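You operate a simulated robot arm through the tools that you are given. There is no shell and no other tool.

Carry out the task below with a simulated robot arm. There is one attempt and no reset: what you move stays moved.

Task
The bobbin is overwound: turn the crank winder back to 16 turns.
Fine: dial to Low, brake off and guide in first, so that the wire runs back; then park the bobbin on tray N30.

Only the result counts: the job must be done as asked and must still hold three seconds after the hand-in. Knocking over, shifting, dropping, spilling or breaking anything else fails it.

Robot
A 7-joint arm with a fingered hand, fixed in place. Base frame: the origin is at the foot of the arm, x ahead of it, y to its left, z up; the work surface is at about z = 0.78. Lengths are in m, angles in degrees, forces in N, time in s.
With the tool pointing down near the work surface it reaches from about 0.2 to 0.8 m from the base axis. Its first joint turns from -166.0 to 166.0 degrees. Payload 4.9 kg.
Tool frame: the origin (TCP) lies between the finger pads and is the grasp point; the fingertips stand 0.032 m ahead of it; z points along the fingers, y is the line along which they close. The gripper opens to 0.192 m. The gripper's body begins 0.089 m behind the TCP. The gripper is a hand of 3 fingers: y runs from the thumb to the fingers, the wrist lies at [0, 0, -0.267] in the tool frame.
Orientation is that of the tool frame in the base frame, as [roll, pitch, yaw] about the fixed x, y, z axes, in that order (R = Rz(yaw) Ry(pitch) Rx(roll)). With the fingers straight down and closing along the base's y, the tool's x points along the base's -x, its y along +y and its z along -z.

Tools
- The arm moves only by the tool play_rows. Its argument "moves" is a list of rows, each a list of 6 numbers: the shift along the tool's x, y, z in m, then the turn, a rotation vector about the tool's x, y, z in degrees. In form: [[x, y, z, wx, wy, wz], ...]. A call has 1 to 20 rows; each row shifts and turns the commanded pose from where the row before left it, along the tool's axes as they then stand. Each row takes 0.2 s and may step no farther than 0.05 m and 8.6 degrees from the row before; otherwise, the whole call is refused. A pose out of reach is approached as far as the arm can. The call stops where the force on the tool passes 40 N (or 10 N more than at its start, if that is more) or the arm is blocked; 0.2 s more then pass. In this call time passes only in rows, and 0.2 s behind the last. The reply holds the time, the measured pose of the TCP, the force on the tool along the base axes, the opening and the grip force, in the units named above and with some noise, with the torque about the TCP (base axes, N m) and any sound that the robot's microphone picked up.
- Cameras (640 x 400 px; columns grow to the right, rows downward): "scene" is fixed at [0.2239, -0.638, 1.5296]; the picture's right is [0.97, -0.24, 0.00], its down [-0.24, -0.95, -0.19] and it looks along [0.05, 0.19, -0.98] (base axes); focal length 313 px, centre (320, 200). "wrist" rides on the gripper at [0.08, -0.046, -0.113] in the tool frame; the picture's right is [0.50, 0.87, 0.00], its down [-0.67, 0.39, -0.63] and it looks along [-0.55, 0.32, 0.78] (tool axes); focal length 226 px, centre (320, 200). There is no depth. A picture from a camera that has moved, and an enlarged one, comes with that camera's place and axes in the base frame and with its lens. The place of the scene camera against the robot may be out by one fixed shift of up to 0.025 m in any direction.
- camera(camera): a new picture of that camera. It takes no simulated time.
- set_fingers(finger1, finger2, thumb_bend): sets how far each is bent, from 0 (flat) to 1 (curled in); at 0.3 the hand is open as for a grip, at 0.7 the pads meet at the TCP. One left out holds its place. A second passes; each finger stops where it meets its share of the squeeze, and holds until it gets a number again. It is the only way to open and close the hand. It gives what a move gives, with no picture; readings hold the bend of each and the force on the fingers (four entries, about 0 where the hand has none), thumb and palm.
- close_up(camera, box): a new picture of the part [left, top, right, bottom] of that camera's present view, enlarged. It takes no simulated time.
- close_job(): hands the job in; it is judged then, once.

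Places have to be worked out from the pictures, the camera data and where the tool is seen. Open the gripper and draw the arm clear of the work before you hand the job in, unless the task says otherwise.

The tools are called after ">>>" as name(argument=value, ...) on one line, values as JSON. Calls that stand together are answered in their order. play_rows: Moves the arm, as the interface text tells. Its arguments: {"type":"object","properties":{"moves":{"type":"array"}},"required":["moves"]} The other tools are called the same way: set_fingers (finger1, finger2, thumb_bend) moves the fingers one by one; camera (camera) takes a picture; close_up (camera, box) takes an enlarged picture of a part of a camera's view; close_job () hands the job in.

At the start:

```text
time_s: 0.0
ee_pos: [0.1899, -0.4224, 1.0969]
ee_rot: [180.0, 0.0, -179.9]
ft_force: [-0.2, 0.2, 0.0]
wrist_torque: [0.02, -0.01, 0.02]
width: 0.192
gripper_force: 0.1
shape: jaw
bend: [0.3, 0.3, 0.3]
finger forces: [0.1, 0.0, 0.0, 0.0, 0.1, 0.0]
```

scene: 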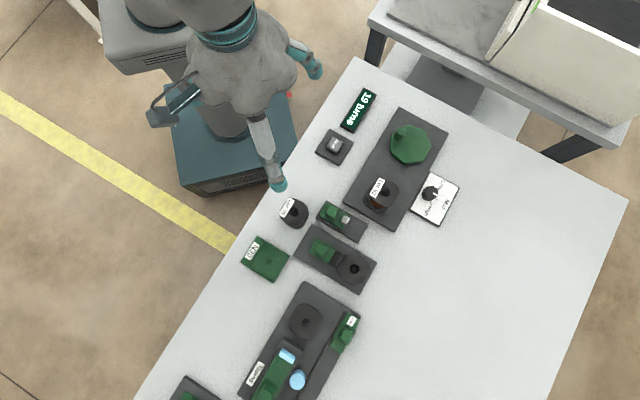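
wrist: 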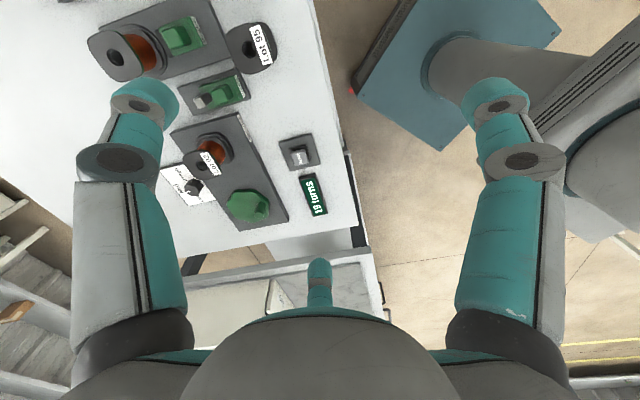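

I start by looking closely at the scene: the display reads 19 turns, and there are several devices. I take enlarged pictures to identify each.

>>> close_up(camera="scene", box=[300, 70, 480, 240])

>>> close_up(camera="scene", box=[230, 180, 390, 300])

>>> close_up(camera="scene", box=[160, 270, 380, 400])

>>> close_up(camera="wrist", box=[70, 0, 350, 250])

```text
2.35 times, centred on (390, 155) of scene
camera zoom: at [0.2239, -0.638, 1.5296], right [0.97, -0.24, 0.0], down [-0.24, -0.95, -0.19], along [0.05, 0.19, -0.98], focal length 736 px, centre (155, 306)
```

zoom: 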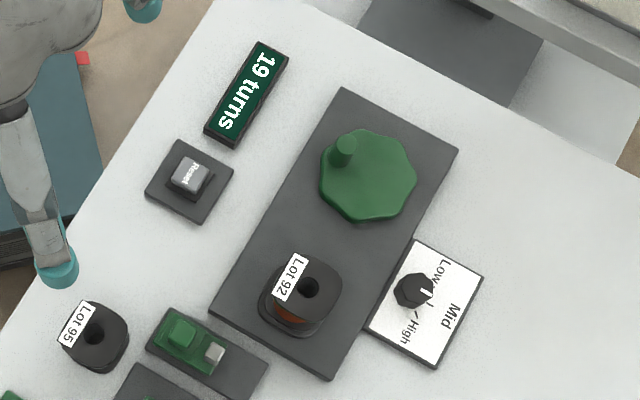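

```text
3.33 times, centred on (310, 240) of scene
camera zoom: at [0.2239, -0.638, 1.5296], right [0.97, -0.24, 0.0], down [-0.24, -0.95, -0.19], along [0.05, 0.19, -0.98], focal length 1042 px, centre (353, 67)
```

zoom: 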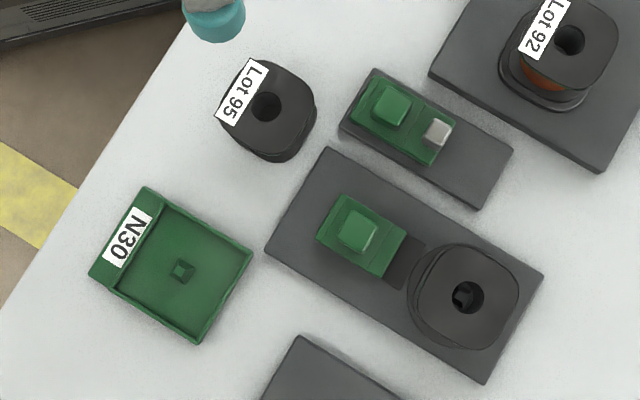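

```text
2.91 times, centred on (270, 335) of scene
camera zoom: at [0.2239, -0.638, 1.5296], right [0.97, -0.24, 0.0], down [-0.24, -0.95, -0.19], along [0.05, 0.19, -0.98], focal length 910 px, centre (466, -193)
```

zoom: 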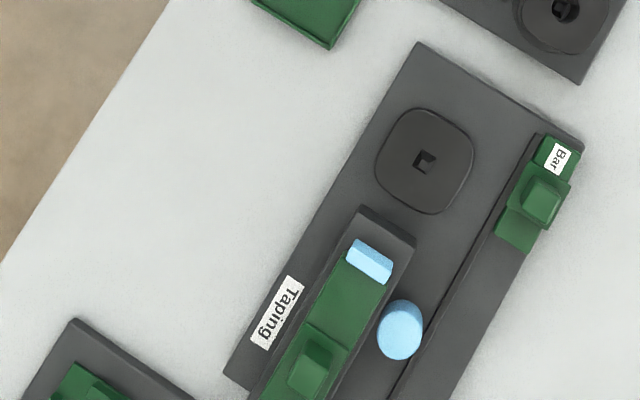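

```text
1.60 times, centred on (210, 125) of wrist
camera zoom: at [0.109, -0.4691, 1.2102], right [-0.5, 0.87, 0.0], down [0.67, 0.39, 0.63], along [0.55, 0.32, -0.78], focal length 362 px, centre (496, 320)
```

zoom: 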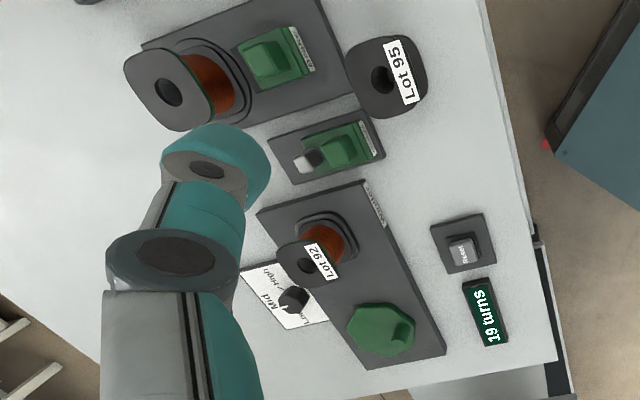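

I zoom further into the wrist view to read the small labels on the slides and dial.

>>> close_up(camera="wrist", box=[80, 0, 280, 125])

>>> close_up(camera="wrist", box=[150, 100, 350, 240])

>>> close_up(camera="scene", box=[310, 190, 390, 240])

>>> close_up(camera="scene", box=[400, 160, 470, 230])

```text
3.20 times, centred on (180, 62) of wrist
camera zoom: at [0.109, -0.4691, 1.2102], right [-0.5, 0.87, 0.0], down [0.67, 0.39, 0.63], along [0.55, 0.32, -0.78], focal length 723 px, centre (768, 640)
```

zoom: 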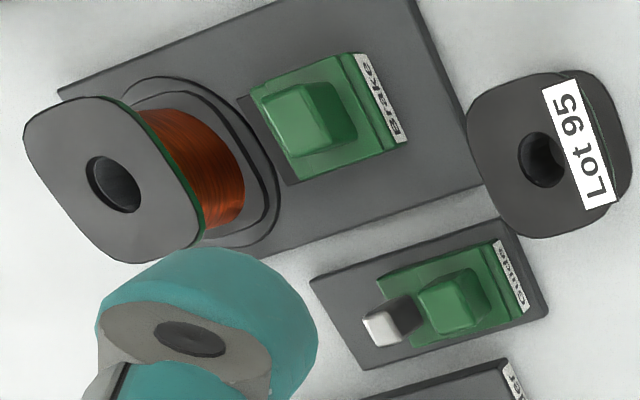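

```text
2.86 times, centred on (250, 170) of wrist
camera zoom: at [0.109, -0.4691, 1.2102], right [-0.5, 0.87, 0.0], down [0.67, 0.39, 0.63], along [0.55, 0.32, -0.78], focal length 646 px, centre (520, 286)
```

zoom: 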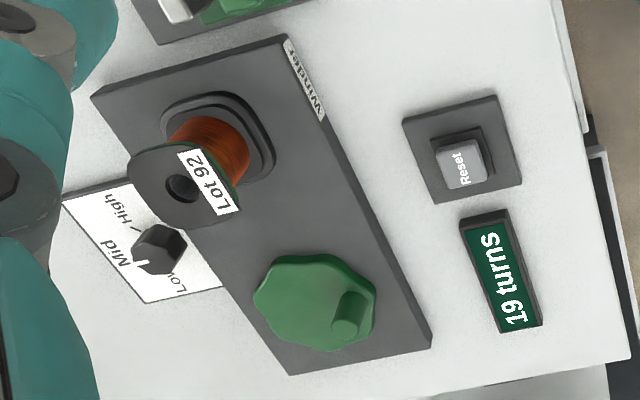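

```text
8.00 times, centred on (350, 215) of scene
camera zoom: at [0.2239, -0.638, 1.5296], right [0.97, -0.24, 0.0], down [-0.24, -0.95, -0.19], along [0.05, 0.19, -0.98], focal length 2502 px, centre (80, 80)
```

zoom: 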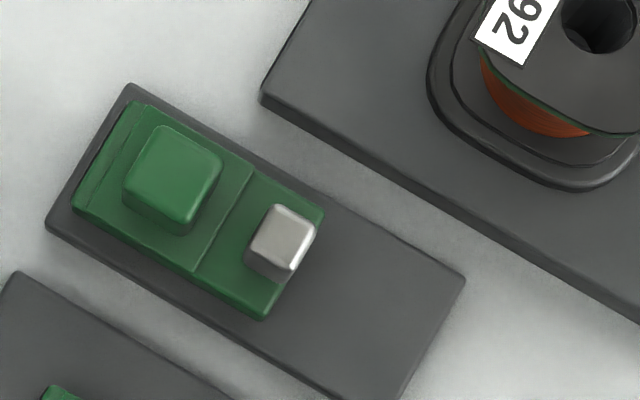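

```text
5.71 times, centred on (435, 195) of scene
camera zoom: at [0.2239, -0.638, 1.5296], right [0.97, -0.24, 0.0], down [-0.24, -0.95, -0.19], along [0.05, 0.19, -0.98], focal length 1787 px, centre (-337, 229)
```

zoom: 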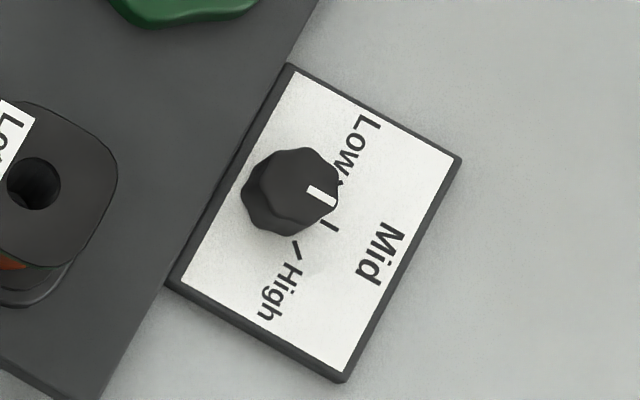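

The scene shows: winder (crank plus bobbin Lot 92), dial at Mid, a "Guide" slide, a "Brake" slide by the supply spool, a Reset button (to avoid) and tray N30. Wrist rays suggest the scene camera is off by about (0.011, 0.022). I move the hand above the winder at a safe height for closer wrist views.

>>> play_rows(moves=[[-0.045, -0.016, 0.005, 0, 0, 0], [-0.045, -0.016, 0.005, 0, 0, 0], [-0.045, -0.016, 0.005, 0, 0, 0], [-0.045, -0.016, 0.005, 0, 0, 0], [-0.04, -0.016, 0.005, 0, 0, 0]])

>>> camera(camera="wrist")

>>> camera(camera="scene")

```text
time_s: 1.2
ee_pos: [0.4088, -0.5027, 1.0737]
ee_rot: [180.0, 0.0, -180.0]
ft_force: [-0.1, -0.2, 0.0]
wrist_torque: [0.01, 0.03, 0.0]
width: 0.1919
gripper_force: 0.0
shape: jaw
bend: [0.3, 0.3, 0.3]
finger forces: [0.0, 0.0, 0.0, 0.0, 0.1, 0.0]
```

```text
taken
camera wrist: at [0.3291, -0.5504, 1.1879], right [-0.5, 0.87, 0.0], down [0.67, 0.39, 0.63], along [0.55, 0.31, -0.78], focal length 226 px, centre (320, 200)
```

wrist: 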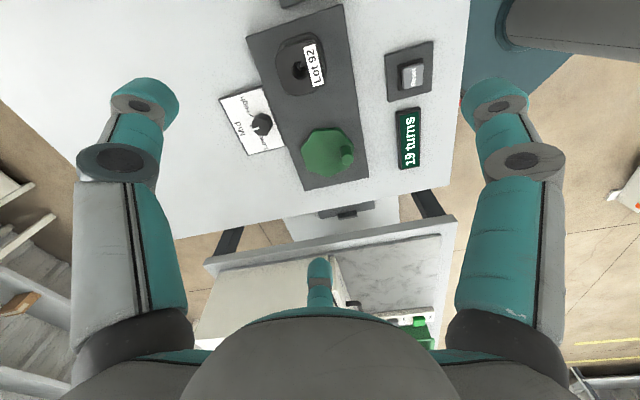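

```text
taken
```

scene: 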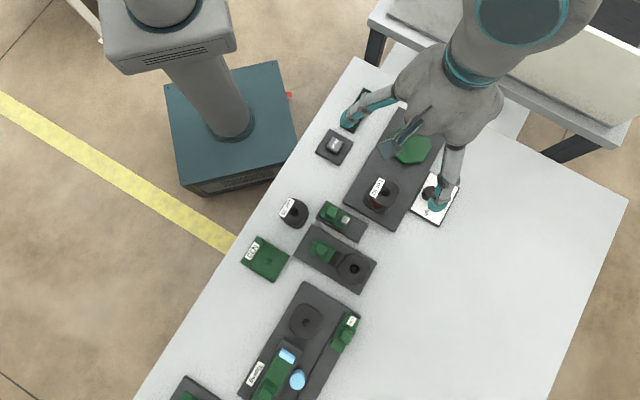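

The view is now nearly top-down over winder and dial. I enlarge the winder/dial part of the wrist view to measure.

>>> close_up(camera="wrist", box=[210, 0, 450, 200])

>>> close_up(camera="wrist", box=[210, 70, 300, 170])

```text
2.00 times, centred on (330, 100) of wrist
camera zoom: at [0.3291, -0.5504, 1.1879], right [-0.5, 0.87, 0.0], down [0.67, 0.39, 0.63], along [0.55, 0.31, -0.78], focal length 452 px, centre (300, 400)
```

zoom: 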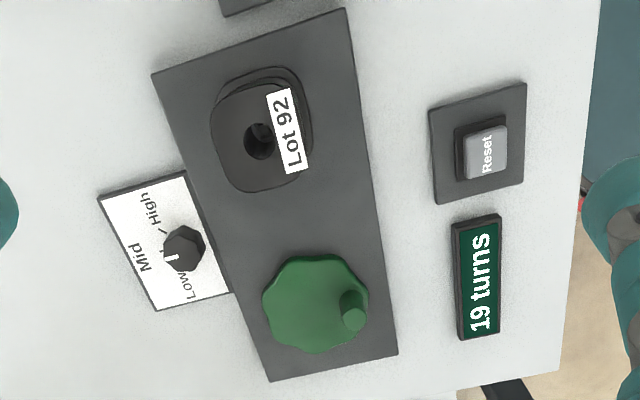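

```text
4.00 times, centred on (255, 120) of wrist
camera zoom: at [0.3291, -0.5504, 1.1879], right [-0.5, 0.87, 0.0], down [0.67, 0.39, 0.63], along [0.55, 0.31, -0.78], focal length 904 px, centre (580, 520)
```

zoom: 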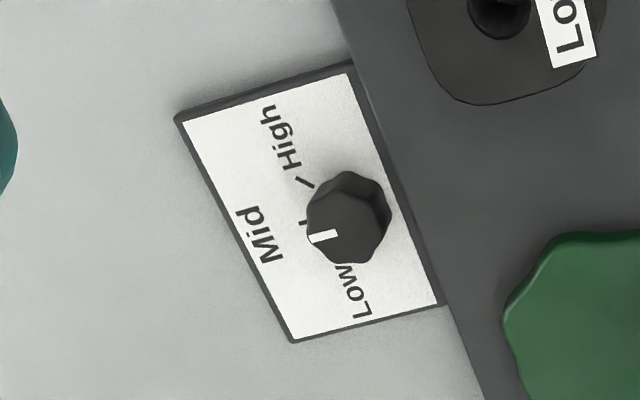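

Triangulation: bobbin axis ≈ (0.386, -0.547), top z ≈ 0.867; crank centre ≈ (0.483, -0.447), handle ≈ (0.463, -0.418) with top ≈ 0.848; dial ≈ (0.503, -0.565). I lower above the dial for a precise look at its pointer.

>>> play_rows(moves=[[-0.0235, -0.0155, 0.03, 0, 0, 0], [-0.0235, -0.0155, 0.03, 0, 0, 0], [-0.0235, -0.0155, 0.03, 0, 0, 0], [-0.0235, -0.0155, 0.024, 0, 0, 0]])

>>> camera(camera="wrist")

>>> close_up(camera="wrist", box=[230, 40, 430, 180])

```text
time_s: 2.2
ee_pos: [0.5024, -0.5647, 0.9596]
ee_rot: [-179.9, 0.1, -180.0]
ft_force: [0.0, -0.6, 1.4]
wrist_torque: [0.04, 0.01, 0.02]
width: 0.192
gripper_force: 0.0
shape: jaw
bend: [0.3, 0.3, 0.3]
finger forces: [0.0, 0.0, 0.0, 0.0, 0.0, 0.1]
```

```text
taken
camera wrist: at [0.4228, -0.6124, 1.0738], right [-0.5, 0.87, 0.0], down [0.67, 0.39, 0.63], along [0.55, 0.31, -0.78], focal length 226 px, centre (320, 200)
```

wrist: 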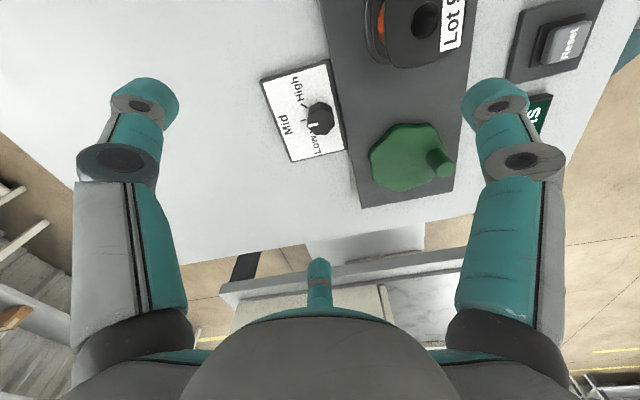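

```text
2.86 times, centred on (330, 110) of wrist
camera zoom: at [0.4228, -0.6124, 1.0738], right [-0.5, 0.87, 0.0], down [0.67, 0.39, 0.63], along [0.55, 0.31, -0.78], focal length 646 px, centre (291, 457)
```

zoom: 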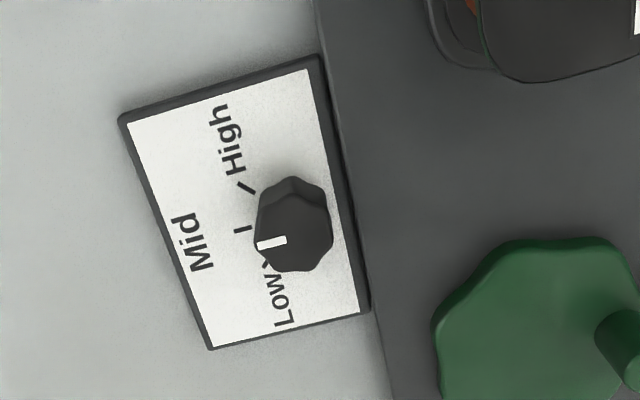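

The pointer is at Mid (azimuth ≈ -45°), the Low tick is at ≈ 0°, so a +45° turn (counter-clockwise from above) is needed. Knob ≈ 32 mm across, top ≈ 0.805. I pre-close the fingers partly so they clear the bobbin, then look again.

>>> set_fingers(finger1=0.52, finger2=0.52, thumb_bend=0.52)

>>> camera(camera="wrist")

>>> close_up(camera="scene", box=[300, 0, 520, 240])

```text
time_s: 3.2
ee_pos: [0.5025, -0.5654, 0.9595]
ee_rot: [-180.0, -0.1, -180.0]
ft_force: [-0.1, -0.8, 0.4]
wrist_torque: [0.02, 0.02, -0.01]
width: 0.0764
gripper_force: 0.1
shape: fingers
bend: [0.52, 0.52, 0.52]
finger forces: [0.0, 0.1, 0.1, 0.0, 0.0, 0.0]
```

```text
taken
camera wrist: at [0.4223, -0.6122, 1.0733], right [-0.5, 0.87, 0.0], down [0.67, 0.39, 0.63], along [0.55, 0.32, -0.78], focal length 226 px, centre (320, 200)
```

wrist: 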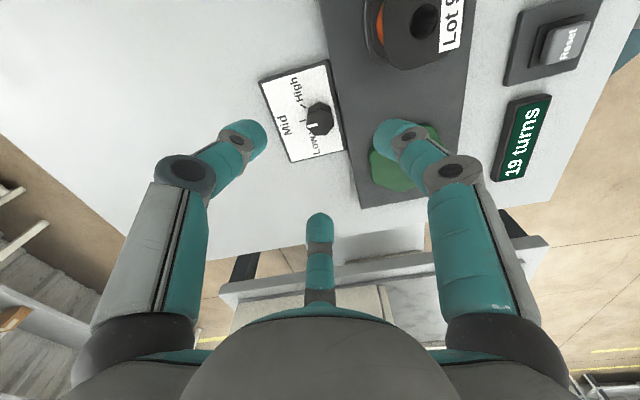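

```text
1.67 times, centred on (410, 120) of scene
camera zoom: at [0.2239, -0.638, 1.5296], right [0.97, -0.24, 0.0], down [-0.24, -0.95, -0.19], along [0.05, 0.19, -0.98], focal length 521 px, centre (170, 333)
```

zoom: 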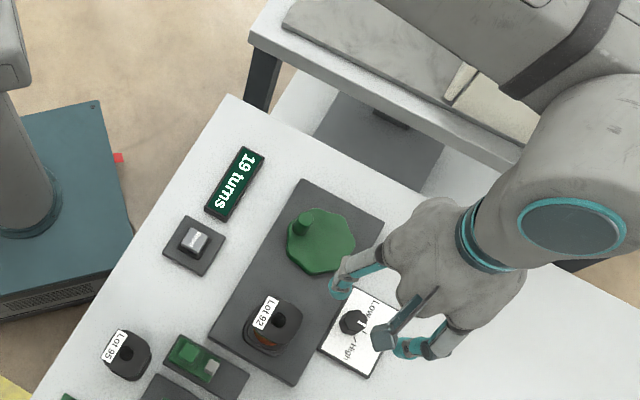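

I judge the dial axis at about (0.5055, -0.5645), top ≈ 0.815. I go down to TCP z ≈ 0.88 above it to refine the centring before gripping.

>>> play_rows(moves=[[-0.003, 0.001, 0.03, 0, 0, 0], [0, 0, 0.03, 0, 0, 0], [0, 0, 0.02, 0, 0, 0]])

>>> close_up(camera="wrist", box=[220, 60, 420, 200])

>>> close_up(camera="scene", box=[380, 130, 500, 240])

```text
time_s: 4.0
ee_pos: [0.5055, -0.5632, 0.8795]
ee_rot: [-179.9, 0.0, 180.0]
ft_force: [0.0, 1.0, -0.1]
wrist_torque: [0.02, -0.01, -0.03]
width: 0.0762
gripper_force: 0.0
shape: fingers
bend: [0.52, 0.52, 0.52]
finger forces: [0.0, 0.0, 0.0, 0.0, 0.0, 0.0]
```

```text
2.86 times, centred on (320, 130) of wrist
camera zoom: at [0.426, -0.6104, 0.9922], right [-0.5, 0.87, 0.0], down [0.67, 0.39, 0.63], along [0.55, 0.32, -0.78], focal length 646 px, centre (320, 400)
```

zoom: 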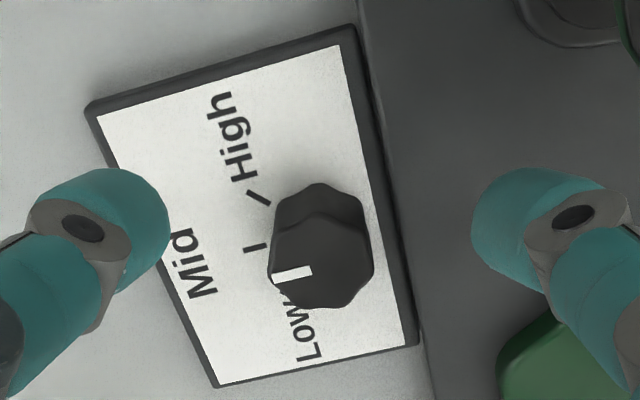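

```text
3.64 times, centred on (440, 185) of scene
camera zoom: at [0.2239, -0.638, 1.5296], right [0.97, -0.24, 0.0], down [-0.24, -0.95, -0.19], along [0.05, 0.19, -0.98], focal length 1137 px, centre (-116, 254)
```

zoom: 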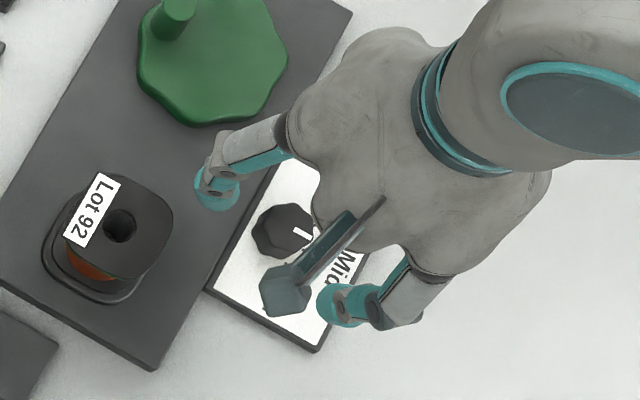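

The dial axis (0.505, -0.5645) is nearly centred under the TCP. I descend to z ≈ 0.828 so the fingertips flank the knob without touching its plate.

>>> play_rows(moves=[[0, -0.001, 0.02, 0, 0, 0], [0, 0, 0.02, 0, 0, 0], [0, 0, 0.011, 0, 0, 0]])

>>> camera(camera="wrist")

>>> close_up(camera="scene", box=[380, 130, 500, 240])

```text
time_s: 4.8
ee_pos: [0.5126, -0.5704, 0.8438]
ee_rot: [-179.1, 0.7, -179.9]
ft_force: [-2.2, 0.2, 6.4]
wrist_torque: [0.24, 0.36, -0.03]
width: 0.0788
gripper_force: 3.5
shape: fingers
bend: [0.51, 0.52, 0.52]
finger forces: [6.2, 0.1, 0.1, 0.0, 0.0, 0.1]
stopped in row 3: the force on the tool passed its limit at 48 N (the readings are from after the stop); the commanded pose is now the measured one
```

```text
taken
camera wrist: at [0.4305, -0.6156, 0.9565], right [-0.5, 0.87, -0.02], down [0.66, 0.4, 0.63], along [0.56, 0.3, -0.77], focal length 226 px, centre (320, 200)
```

wrist: 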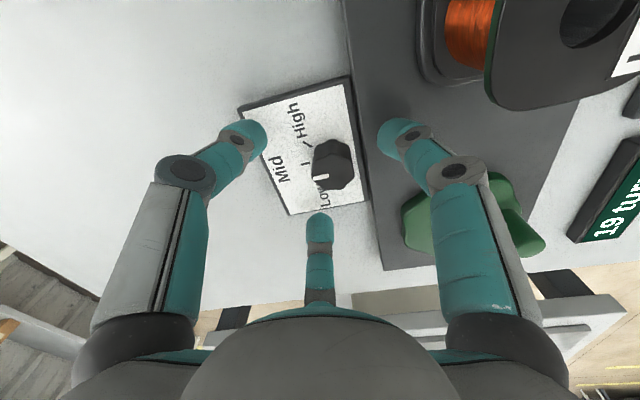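

```text
3.64 times, centred on (440, 185) of scene
camera zoom: at [0.2239, -0.638, 1.5296], right [0.97, -0.24, 0.0], down [-0.24, -0.95, -0.19], along [0.05, 0.19, -0.98], focal length 1137 px, centre (-116, 254)
```

zoom: 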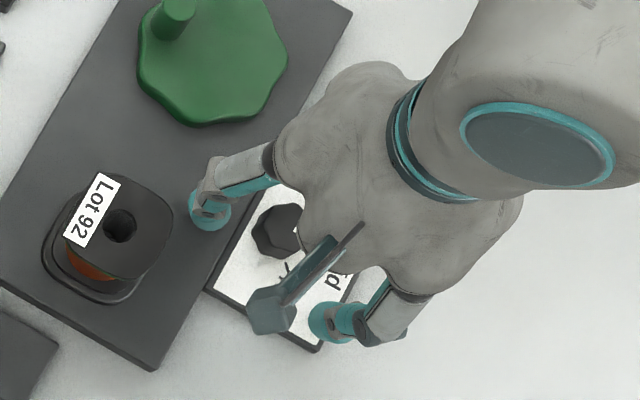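

A fingertip (finger 1, toward the winder) touched the winder plate at TCP z ≈ 0.836: at this bend the tips reach about 45 mm ahead. Nothing seems displaced. I raise straight up, level the tool and re-centre.

>>> play_rows(moves=[[0, 0, -0.02, 0, 0, 0], [0.0076, 0.0059, -0.01, -0.9, 0.7, 0]])

>>> set_fingers(finger1=0.58, finger2=0.58, thumb_bend=0.58)

>>> camera(camera="wrist")

>>> close_up(camera="wrist", box=[220, 60, 420, 240])

```text
time_s: 5.4
ee_pos: [0.5035, -0.5626, 0.8702]
ee_rot: [179.8, -0.1, 180.0]
ft_force: [-0.9, -1.3, 0.0]
wrist_torque: [-0.01, 0.02, 0.0]
width: 0.0761
gripper_force: 0.0
shape: fingers
bend: [0.52, 0.52, 0.52]
finger forces: [0.0, 0.0, 0.1, 0.0, 0.0, 0.1]
```

```text
time_s: 6.4
ee_pos: [0.5031, -0.5618, 0.8713]
ee_rot: [179.9, -0.1, -179.9]
ft_force: [0.0, 0.2, -1.2]
wrist_torque: [0.02, 0.03, 0.04]
width: 0.0553
gripper_force: 0.1
shape: fingers
bend: [0.57, 0.57, 0.57]
finger forces: [0.0, 0.0, 0.0, 0.0, 0.1, 0.1]
```

```text
taken
camera wrist: at [0.4229, -0.6106, 0.9844], right [-0.5, 0.87, 0.0], down [0.67, 0.39, 0.63], along [0.55, 0.32, -0.78], focal length 226 px, centre (320, 200)
```

wrist: 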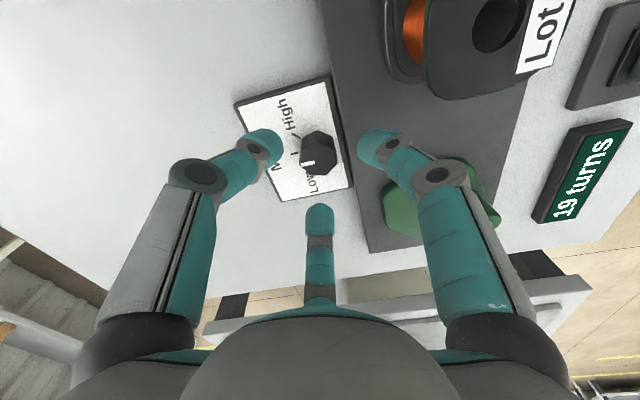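

```text
2.22 times, centred on (320, 150) of wrist
camera zoom: at [0.4229, -0.6106, 0.9844], right [-0.5, 0.87, 0.0], down [0.67, 0.39, 0.63], along [0.55, 0.32, -0.78], focal length 502 px, centre (320, 311)
```

zoom: 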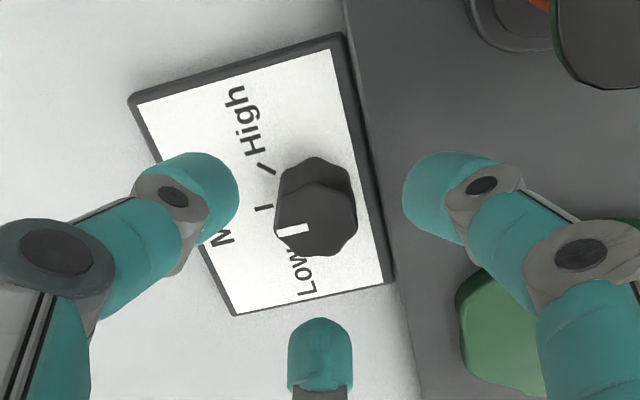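

Fingers are at 55 mm spread, centred near the knob, tips ≈ 40 mm ahead of the TCP. I lower in small steps to ~0.838.

>>> play_rows(moves=[[-0.0018, -0.0022, 0.012, 0, 0, 0], [0, 0, 0.012, 0, 0, 0], [0, 0, 0.005, 0, 0, 0], [0, 0, 0.004, 0, 0, 0]])

>>> close_up(camera="wrist", box=[220, 60, 420, 240])

```text
time_s: 7.4
ee_pos: [0.507, -0.5657, 0.8413]
ee_rot: [-179.9, 0.0, 180.0]
ft_force: [-1.9, 1.0, 9.7]
wrist_torque: [0.25, 0.45, -0.01]
width: 0.056
gripper_force: 4.7
shape: fingers
bend: [0.57, 0.57, 0.57]
finger forces: [10.2, 0.0, 0.1, 0.0, 0.0, 0.1]
```

```text
2.22 times, centred on (320, 150) of wrist
camera zoom: at [0.426, -0.6131, 0.9548], right [-0.5, 0.87, 0.0], down [0.67, 0.39, 0.63], along [0.55, 0.32, -0.78], focal length 502 px, centre (320, 311)
```

zoom: 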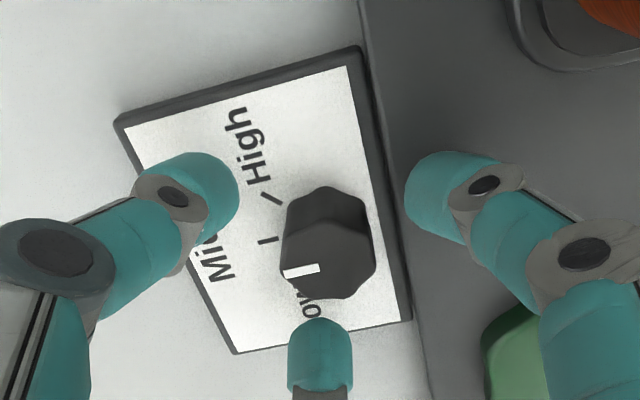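

Finger 1 rests on the winder plate (≈ 10 N), so that plate's top is near z ≈ 0.80 and the knob top ≈ 0.812. I lift 4 mm and close a bit more, since the tips retract as they curl.

>>> play_rows(moves=[[0, 0, -0.005, 0, 0, 0]])

>>> set_fingers(finger1=0.61, finger2=0.61, thumb_bend=0.61)

>>> close_up(camera="wrist", box=[220, 60, 420, 240])

```text
time_s: 7.8
ee_pos: [0.5048, -0.5644, 0.8429]
ee_rot: [179.8, -0.2, 180.0]
ft_force: [0.6, -1.1, 0.1]
wrist_torque: [0.02, 0.01, 0.01]
width: 0.0546
gripper_force: 0.0
shape: fingers
bend: [0.57, 0.57, 0.57]
finger forces: [0.1, 0.1, 0.0, 0.0, 0.0, 0.0]
```

```text
time_s: 8.8
ee_pos: [0.5045, -0.5646, 0.8453]
ee_rot: [179.8, 0.0, -180.0]
ft_force: [-0.3, -0.4, 0.0]
wrist_torque: [0.02, 0.0, 0.01]
width: 0.0383
gripper_force: 0.1
shape: fingers
bend: [0.61, 0.61, 0.61]
finger forces: [0.0, 0.0, 0.0, 0.0, 0.0, 0.0]
```

```text
2.22 times, centred on (320, 150) of wrist
camera zoom: at [0.4255, -0.6123, 0.9572], right [-0.5, 0.87, 0.0], down [0.67, 0.39, 0.63], along [0.55, 0.32, -0.78], focal length 502 px, centre (320, 311)
```

zoom: 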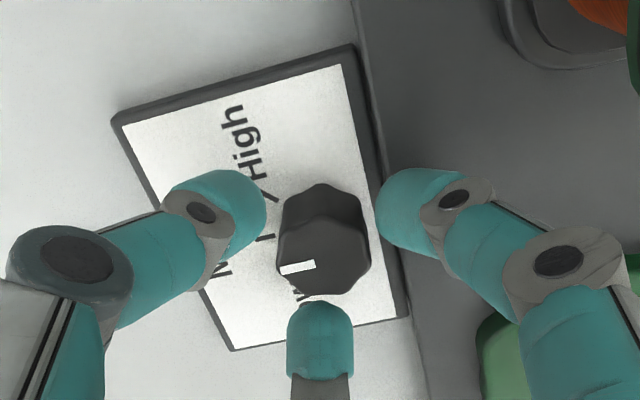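

Spread is now 38 mm, just wider than the knob. I lower 5 mm and check forces before squeezing.

>>> play_rows(moves=[[0, 0, 0.003, 0, 0, 0], [0, 0, 0.002, 0, 0, 0]])

```text
time_s: 9.4
ee_pos: [0.5068, -0.5649, 0.8397]
ee_rot: [-180.0, 0.0, -180.0]
ft_force: [-1.3, 0.6, 7.0]
wrist_torque: [0.12, 0.28, 0.0]
width: 0.0387
gripper_force: 3.2
shape: fingers
bend: [0.61, 0.61, 0.61]
finger forces: [7.0, 0.1, 0.1, 0.0, 0.1, 0.0]
```

Finger 1 touches the winder plate again at 0.840; I back off 2 mm and close on the knob.

>>> play_rows(moves=[[0, 0, -0.0015, 0, 0, 0]])

>>> set_fingers(finger1=0.68, finger2=0.68, thumb_bend=0.68)

>>> close_up(camera="wrist", box=[220, 60, 420, 240])

```text
time_s: 9.8
ee_pos: [0.5051, -0.5644, 0.8395]
ee_rot: [179.9, -0.1, 180.0]
ft_force: [-1.4, 0.4, 2.4]
wrist_torque: [0.0, 0.09, 0.01]
width: 0.038
gripper_force: 1.0
shape: fingers
bend: [0.61, 0.61, 0.61]
finger forces: [2.6, 0.0, 0.0, 0.0, 0.0, 0.1]
```

```text
time_s: 10.8
ee_pos: [0.5052, -0.5637, 0.8402]
ee_rot: [180.0, 0.0, 180.0]
ft_force: [-0.2, 0.0, -1.8]
wrist_torque: [0.02, 0.0, 0.0]
width: 0.024
gripper_force: 7.2
shape: fingers
bend: [0.64, 0.64, 0.65]
finger forces: [4.4, 5.2, 0.0, 0.0, 5.4, 0.0]
```

```text
2.22 times, centred on (320, 150) of wrist
camera zoom: at [0.4254, -0.6124, 0.9531], right [-0.5, 0.87, 0.0], down [0.67, 0.39, 0.63], along [0.55, 0.32, -0.78], focal length 502 px, centre (320, 311)
```

zoom: 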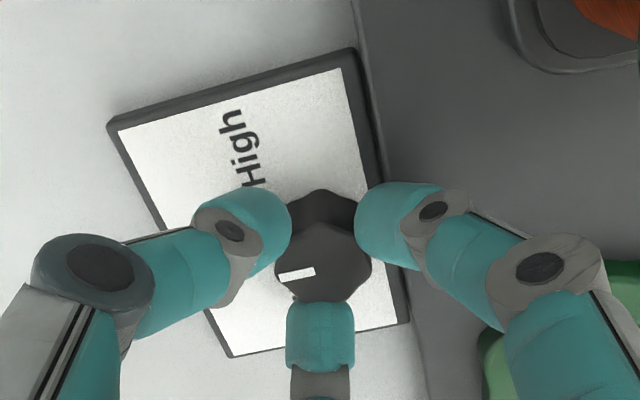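

The knob is held evenly (≈ 5 N per finger). I turn the hand 45° counter-clockwise seen from above (negative about tool z).

>>> play_rows(moves=[[0, 0, 0, 0, 0, -7.5], [0, 0, 0, 0, 0, -7.5], [0, 0, 0, 0, 0, -7.5]])

>>> close_up(camera="wrist", box=[220, 60, 420, 240])

```text
time_s: 11.6
ee_pos: [0.5049, -0.565, 0.8396]
ee_rot: [179.9, 0.0, -157.3]
ft_force: [2.9, 0.0, -1.9]
wrist_torque: [-0.03, -0.12, -0.01]
width: 0.0238
gripper_force: 7.9
shape: fingers
bend: [0.64, 0.64, 0.65]
finger forces: [3.8, 5.9, 0.0, 0.0, 6.1, 0.0]
```

```text
2.22 times, centred on (320, 150) of wrist
camera zoom: at [0.4492, -0.6395, 0.9531], right [-0.79, 0.61, 0.0], down [0.47, 0.62, 0.63], along [0.38, 0.5, -0.78], focal length 502 px, centre (320, 311)
```

zoom: 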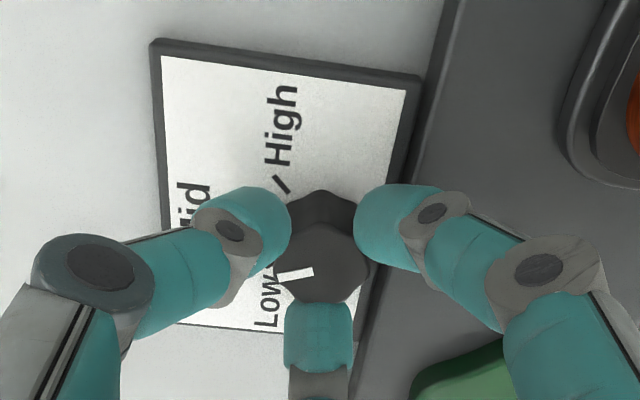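

The knob turns with the hand (yaw went 22.5°, pointer still fixed relative to the fingers). I continue the remaining 22.5°.

>>> play_rows(moves=[[0, 0, 0, 0, 0, -7.5], [0, 0, 0, 0, 0, -7.5], [0, 0, 0, 0, 0, -7.5]])

>>> close_up(camera="wrist", box=[220, 60, 420, 240])

```text
time_s: 12.4
ee_pos: [0.5086, -0.5578, 0.8284]
ee_rot: [179.7, -1.7, -140.0]
ft_force: [0.6, -4.0, 3.0]
wrist_torque: [-0.18, -0.12, 0.03]
width: 0.0285
gripper_force: 11.5
shape: fingers
bend: [0.64, 0.66, 0.64]
finger forces: [5.8, 3.1, 0.0, 0.1, 13.8, 0.0]
out of reach, approached as far as the arm can: row 3
stopped in row 3: the force on the tool passed its limit at 163 N (the readings are from after the stop); the commanded pose is now the measured one
```

```text
2.22 times, centred on (320, 150) of wrist
camera zoom: at [0.4801, -0.6441, 0.9443], right [-0.94, 0.34, 0.02], down [0.28, 0.74, 0.61], along [0.19, 0.58, -0.79], focal length 502 px, centre (320, 311)
```

zoom: 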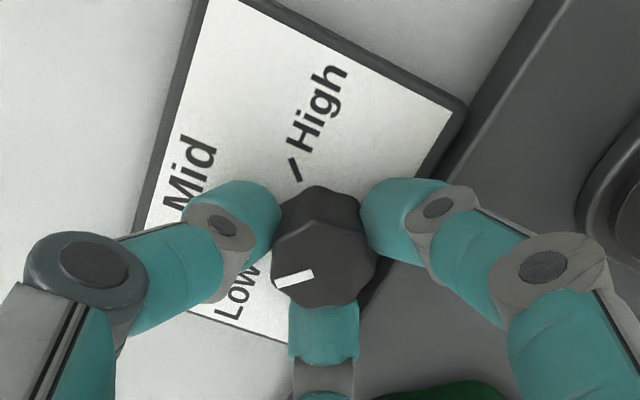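

Row 3 ran out of wrist range and a force spike occurred; the pointer nevertheless looks to be near Low. I release slightly so the hand can rise without dragging the knob.

>>> set_fingers(finger1=0.61, finger2=0.61, thumb_bend=0.61)

>>> close_up(camera="wrist", box=[220, 60, 420, 240])

>>> camera(camera="scene")

```text
time_s: 13.4
ee_pos: [0.5089, -0.5572, 0.8284]
ee_rot: [179.7, -1.7, -139.9]
ft_force: [0.9, -3.2, 18.1]
wrist_torque: [-0.19, -0.32, 0.02]
width: 0.0321
gripper_force: 10.3
shape: fingers
bend: [0.62, 0.63, 0.62]
finger forces: [3.0, 5.7, 0.0, 0.0, 11.4, 0.1]
```

```text
2.22 times, centred on (320, 150) of wrist
camera zoom: at [0.4802, -0.6435, 0.9446], right [-0.94, 0.34, 0.02], down [0.28, 0.74, 0.61], along [0.19, 0.58, -0.79], focal length 502 px, centre (320, 311)
```

zoom: 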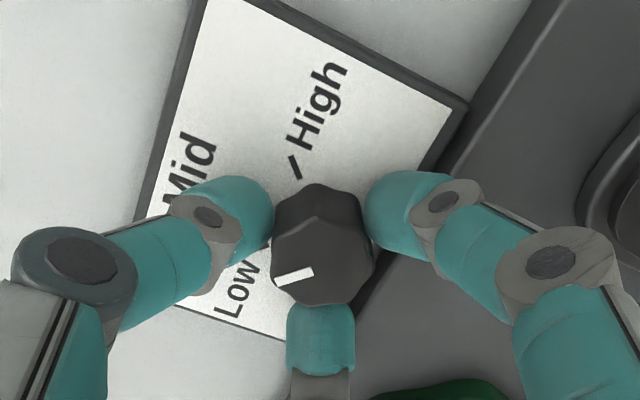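

```text
taken
```

scene: 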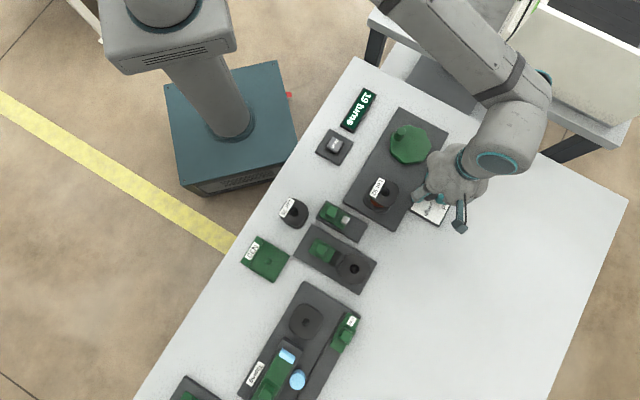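

The tips press on the dial plate (18 N). I lift slowly straight up.

>>> play_rows(moves=[[0, 0, -0.006, 0, 0, 0], [0, 0, -0.008, 0, 0, 0], [0, 0, -0.015, 0, 0, 0], [0, 0, -0.03, 0, 0, 0], [0, 0, -0.03, 0, 0, 0]])

>>> camera(camera="wrist")

>>> close_up(camera="wrist", box=[220, 40, 420, 220])

```text
time_s: 14.6
ee_pos: [0.5095, -0.5545, 0.9143]
ee_rot: [179.4, -1.8, -140.0]
ft_force: [-0.5, -0.3, -0.3]
wrist_torque: [-0.02, 0.01, 0.02]
width: 0.0377
gripper_force: 0.1
shape: fingers
bend: [0.61, 0.61, 0.61]
finger forces: [0.0, 0.1, 0.0, 0.0, 0.0, 0.0]
```

```text
taken
camera wrist: at [0.4818, -0.6416, 1.0298], right [-0.94, 0.34, 0.03], down [0.28, 0.74, 0.61], along [0.19, 0.58, -0.79], focal length 226 px, centre (320, 200)
```

wrist: 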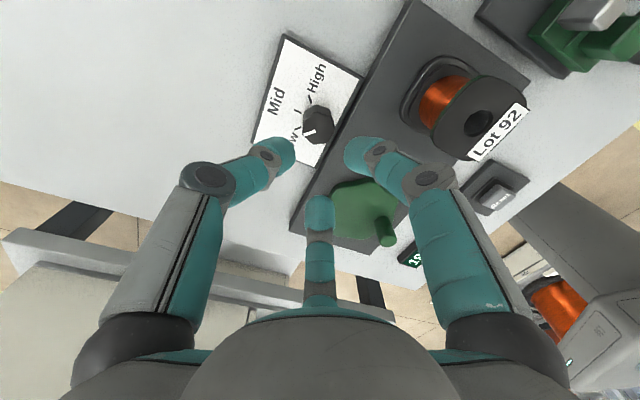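

```text
2.22 times, centred on (320, 130) of wrist
camera zoom: at [0.4818, -0.6416, 1.0298], right [-0.94, 0.34, 0.03], down [0.28, 0.74, 0.61], along [0.19, 0.58, -0.79], focal length 502 px, centre (320, 356)
```

zoom: 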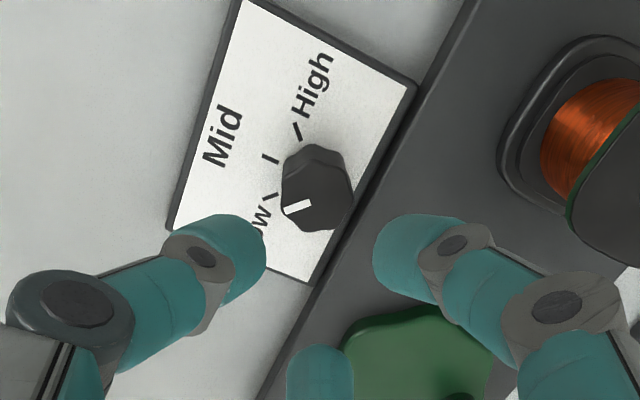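

Pointer azimuth measures ≈ 0–6° (same +5° bias as the earlier Mid reading), so the dial sits at Low, with the plate unmoved. I rise, level the tool, turn the yaw back to 180° and travel to above the guide/brake slides.

>>> play_rows(moves=[[0, 0, -0.03, 0.6, -1.8, 0], [0, 0, -0.03, 0, 0, 8], [0, 0, -0.03, 0, 0, 8], [0, 0, 0, 0, 0, 8], [0, 0, 0, 0, 0, 8], [0, 0, 0, 0, 0, 8], [0.045, 0, 0, 0, 0, 0], [0.045, 0, 0, 0, 0, 0], [0.045, -0.005, 0, 0, 0, 0], [0.045, -0.005, 0, 0, 0, 0], [0.045, -0.005, 0, 0, 0, 0], [0.025, -0.005, 0, 0, 0, 0]])

>>> camera(camera="wrist")

>>> close_up(camera="scene", box=[300, 70, 480, 240])

```text
time_s: 17.2
ee_pos: [0.2605, -0.5745, 1.0055]
ee_rot: [180.0, 0.1, -180.0]
ft_force: [0.2, -0.1, -0.5]
wrist_torque: [0.0, -0.01, 0.02]
width: 0.0376
gripper_force: 0.1
shape: fingers
bend: [0.61, 0.61, 0.61]
finger forces: [0.0, 0.0, 0.0, 0.0, 0.0, 0.1]
```

```text
taken
camera wrist: at [0.1805, -0.6222, 1.119], right [-0.5, 0.86, 0.0], down [0.67, 0.39, 0.63], along [0.55, 0.32, -0.78], focal length 226 px, centre (320, 200)
```

wrist: 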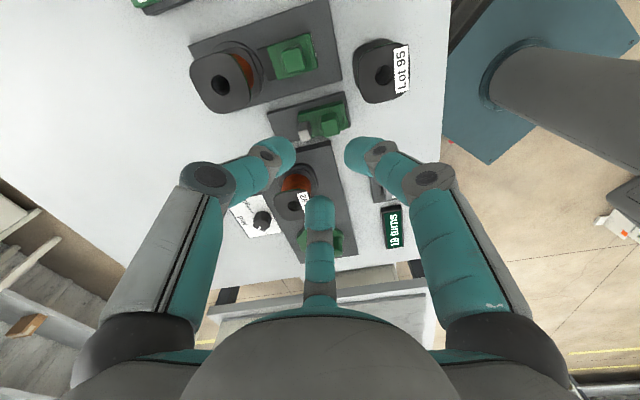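

```text
2.35 times, centred on (390, 155) of scene
camera zoom: at [0.2239, -0.638, 1.5296], right [0.97, -0.24, 0.0], down [-0.24, -0.95, -0.19], along [0.05, 0.19, -0.98], focal length 736 px, centre (155, 306)
```

zoom: 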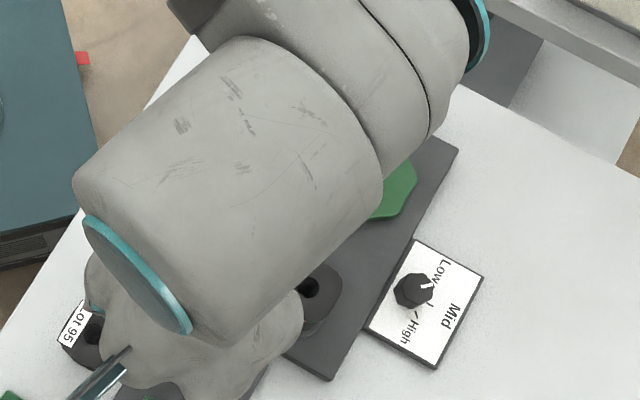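

Plates are unmoved. I enlarge the dial in the scene view to confirm Low, and the brake/guide area in the wrist view.

>>> close_up(camera="scene", box=[400, 160, 470, 230])

>>> close_up(camera="wrist", box=[180, 0, 420, 150])

>>> close_up(camera="wrist", box=[260, 85, 360, 150])

```text
5.71 times, centred on (435, 195) of scene
camera zoom: at [0.2239, -0.638, 1.5296], right [0.97, -0.24, 0.0], down [-0.24, -0.95, -0.19], along [0.05, 0.19, -0.98], focal length 1787 px, centre (-337, 229)
```

zoom: 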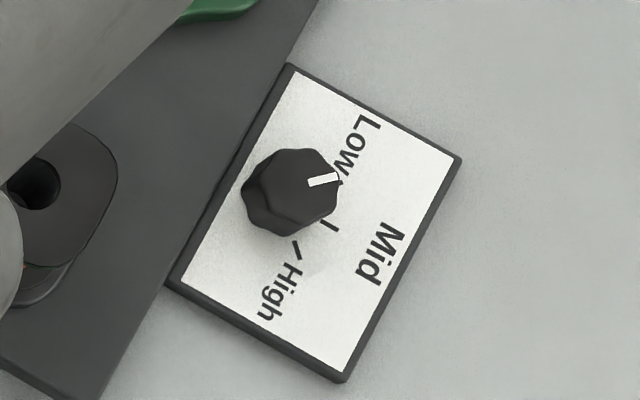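

```text
2.67 times, centred on (300, 75) of wrist
camera zoom: at [0.1805, -0.6222, 1.119], right [-0.5, 0.86, 0.0], down [0.67, 0.39, 0.63], along [0.55, 0.32, -0.78], focal length 603 px, centre (373, 533)
```

zoom: 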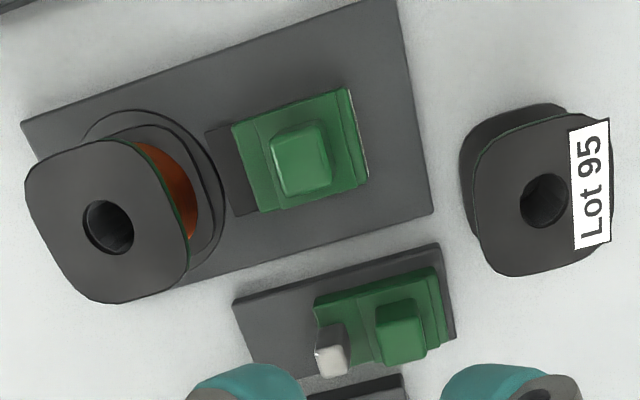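

```text
6.15 times, centred on (310, 118) of wrist
camera zoom: at [0.1805, -0.6222, 1.119], right [-0.5, 0.86, 0.0], down [0.67, 0.39, 0.63], along [0.55, 0.32, -0.78], focal length 1391 px, centre (382, 708)
```

zoom: 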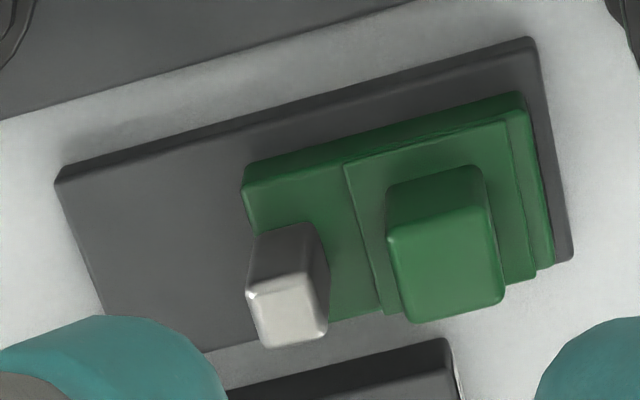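

The scene view confirms the pointer at ≈ 2° = Low. The brake's dark shoe sits against the supply spool (on), so "off" means sliding its carriage away from the spool (toward -x,+y); the guide's "in" end is toward the wire path (+x,-y). I move above the brake knob with yaw 165° so no finger points at the spool.

>>> play_rows(moves=[[0.012, -0.0185, 0.02, 0, 0, 0], [0.012, -0.0185, 0.02, 0, 0, 0], [0.0115, -0.0185, 0.02, 0, 0, 0], [0, 0, 0.01, 0, 0, 7.5], [0, 0, 0, 0, 0, 7.5]])

>>> set_fingers(finger1=0.52, finger2=0.52, thumb_bend=0.52)

>>> camera(camera="wrist")

>>> close_up(camera="wrist", box=[220, 30, 420, 210])

```text
time_s: 18.4
ee_pos: [0.2255, -0.6312, 0.9362]
ee_rot: [180.0, 0.1, 165.0]
ft_force: [0.2, -0.7, 0.6]
wrist_torque: [0.01, 0.0, -0.01]
width: 0.0377
gripper_force: 0.1
shape: fingers
bend: [0.61, 0.61, 0.61]
finger forces: [0.1, 0.0, 0.0, 0.1, 0.0, 0.0]
```

```text
time_s: 19.4
ee_pos: [0.2264, -0.6311, 0.9362]
ee_rot: [-180.0, 0.1, 165.1]
ft_force: [0.4, 0.9, -0.2]
wrist_torque: [-0.01, 0.03, 0.0]
width: 0.0751
gripper_force: 0.0
shape: fingers
bend: [0.52, 0.52, 0.52]
finger forces: [0.1, 0.0, 0.0, 0.0, 0.0, 0.0]
```

```text
taken
camera wrist: at [0.1371, -0.6562, 1.0483], right [-0.26, 0.97, 0.0], down [0.75, 0.2, 0.63], along [0.61, 0.16, -0.77], focal length 226 px, centre (320, 200)
```

wrist: 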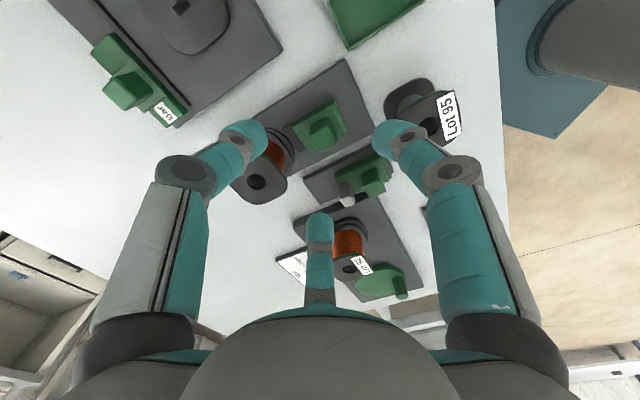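

```text
2.22 times, centred on (320, 120) of wrist
camera zoom: at [0.1371, -0.6562, 1.0483], right [-0.26, 0.97, 0.0], down [0.75, 0.2, 0.63], along [0.61, 0.16, -0.77], focal length 502 px, centre (320, 378)
```

zoom: 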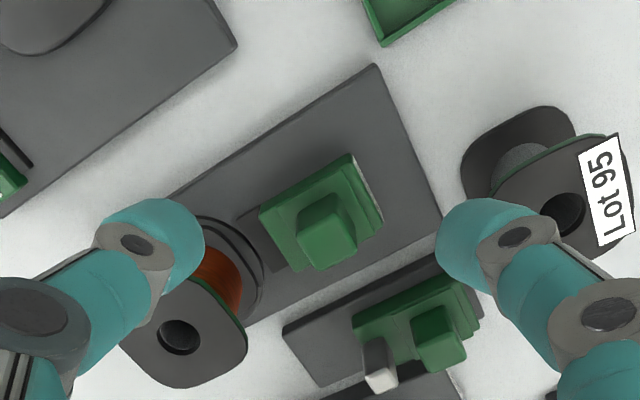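

I zoom on the brake knob and on the guide to separate top faces from sides.

>>> close_up(camera="wrist", box=[270, 80, 370, 150])

>>> close_up(camera="wrist", box=[300, 130, 400, 210])

```text
5.71 times, centred on (320, 115) of wrist
camera zoom: at [0.1371, -0.6562, 1.0483], right [-0.26, 0.97, 0.0], down [0.75, 0.2, 0.63], along [0.61, 0.16, -0.77], focal length 1292 px, centre (320, 686)
```

zoom: 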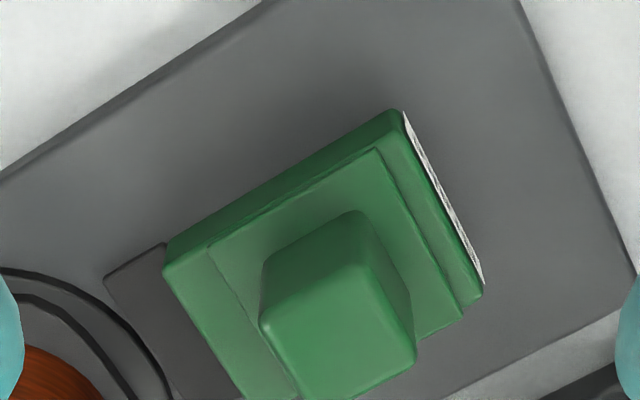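

```text
5.00 times, centred on (350, 170) of wrist
camera zoom: at [0.1371, -0.6562, 1.0483], right [-0.26, 0.97, 0.0], down [0.75, 0.2, 0.63], along [0.61, 0.16, -0.77], focal length 1130 px, centre (170, 350)
```

zoom: 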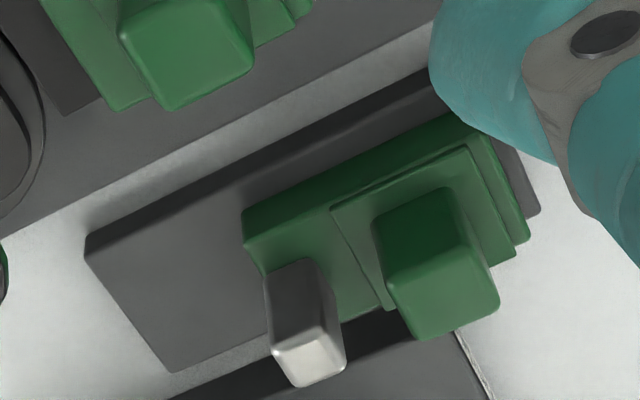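

Triangulated brake knob: top centre ≈ (0.2295, -0.6275), z ≈ 0.831, about 21 mm square; its shoe touches the spool flange (brake on), with ~27 mm free on the far side. I descend around the knob with fingers moderately closed.

>>> set_fingers(finger1=0.58, finger2=0.58, thumb_bend=0.58)

>>> play_rows(moves=[[-0.0024, 0.0045, 0.025, 0, 0, 0], [0, 0, 0.025, 0, 0, 0], [0, 0, 0.016, 0, 0, 0]])

>>> close_up(camera="wrist", box=[220, 60, 420, 240])

```text
time_s: 20.4
ee_pos: [0.2272, -0.6307, 0.9351]
ee_rot: [-180.0, 0.1, 165.1]
ft_force: [0.2, -0.1, 0.5]
wrist_torque: [-0.01, 0.02, 0.02]
width: 0.055
gripper_force: 0.1
shape: fingers
bend: [0.57, 0.57, 0.57]
finger forces: [0.0, 0.1, 0.0, 0.0, 0.0, 0.1]
```

```text
time_s: 21.2
ee_pos: [0.2316, -0.6287, 0.871]
ee_rot: [-179.9, 0.1, 165.1]
ft_force: [0.1, 0.7, 0.8]
wrist_torque: [-0.02, 0.02, 0.01]
width: 0.055
gripper_force: 0.0
shape: fingers
bend: [0.57, 0.57, 0.57]
finger forces: [0.0, 0.1, 0.0, 0.0, 0.1, 0.0]
```

```text
2.22 times, centred on (320, 150) of wrist
camera zoom: at [0.1418, -0.6532, 0.9832], right [-0.26, 0.97, 0.0], down [0.75, 0.2, 0.63], along [0.61, 0.16, -0.77], focal length 502 px, centre (320, 311)
```

zoom: 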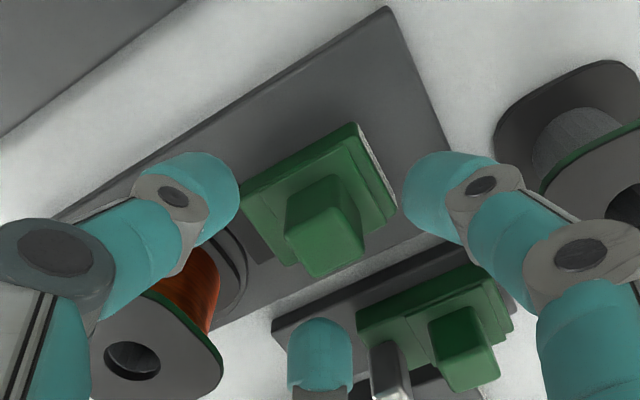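

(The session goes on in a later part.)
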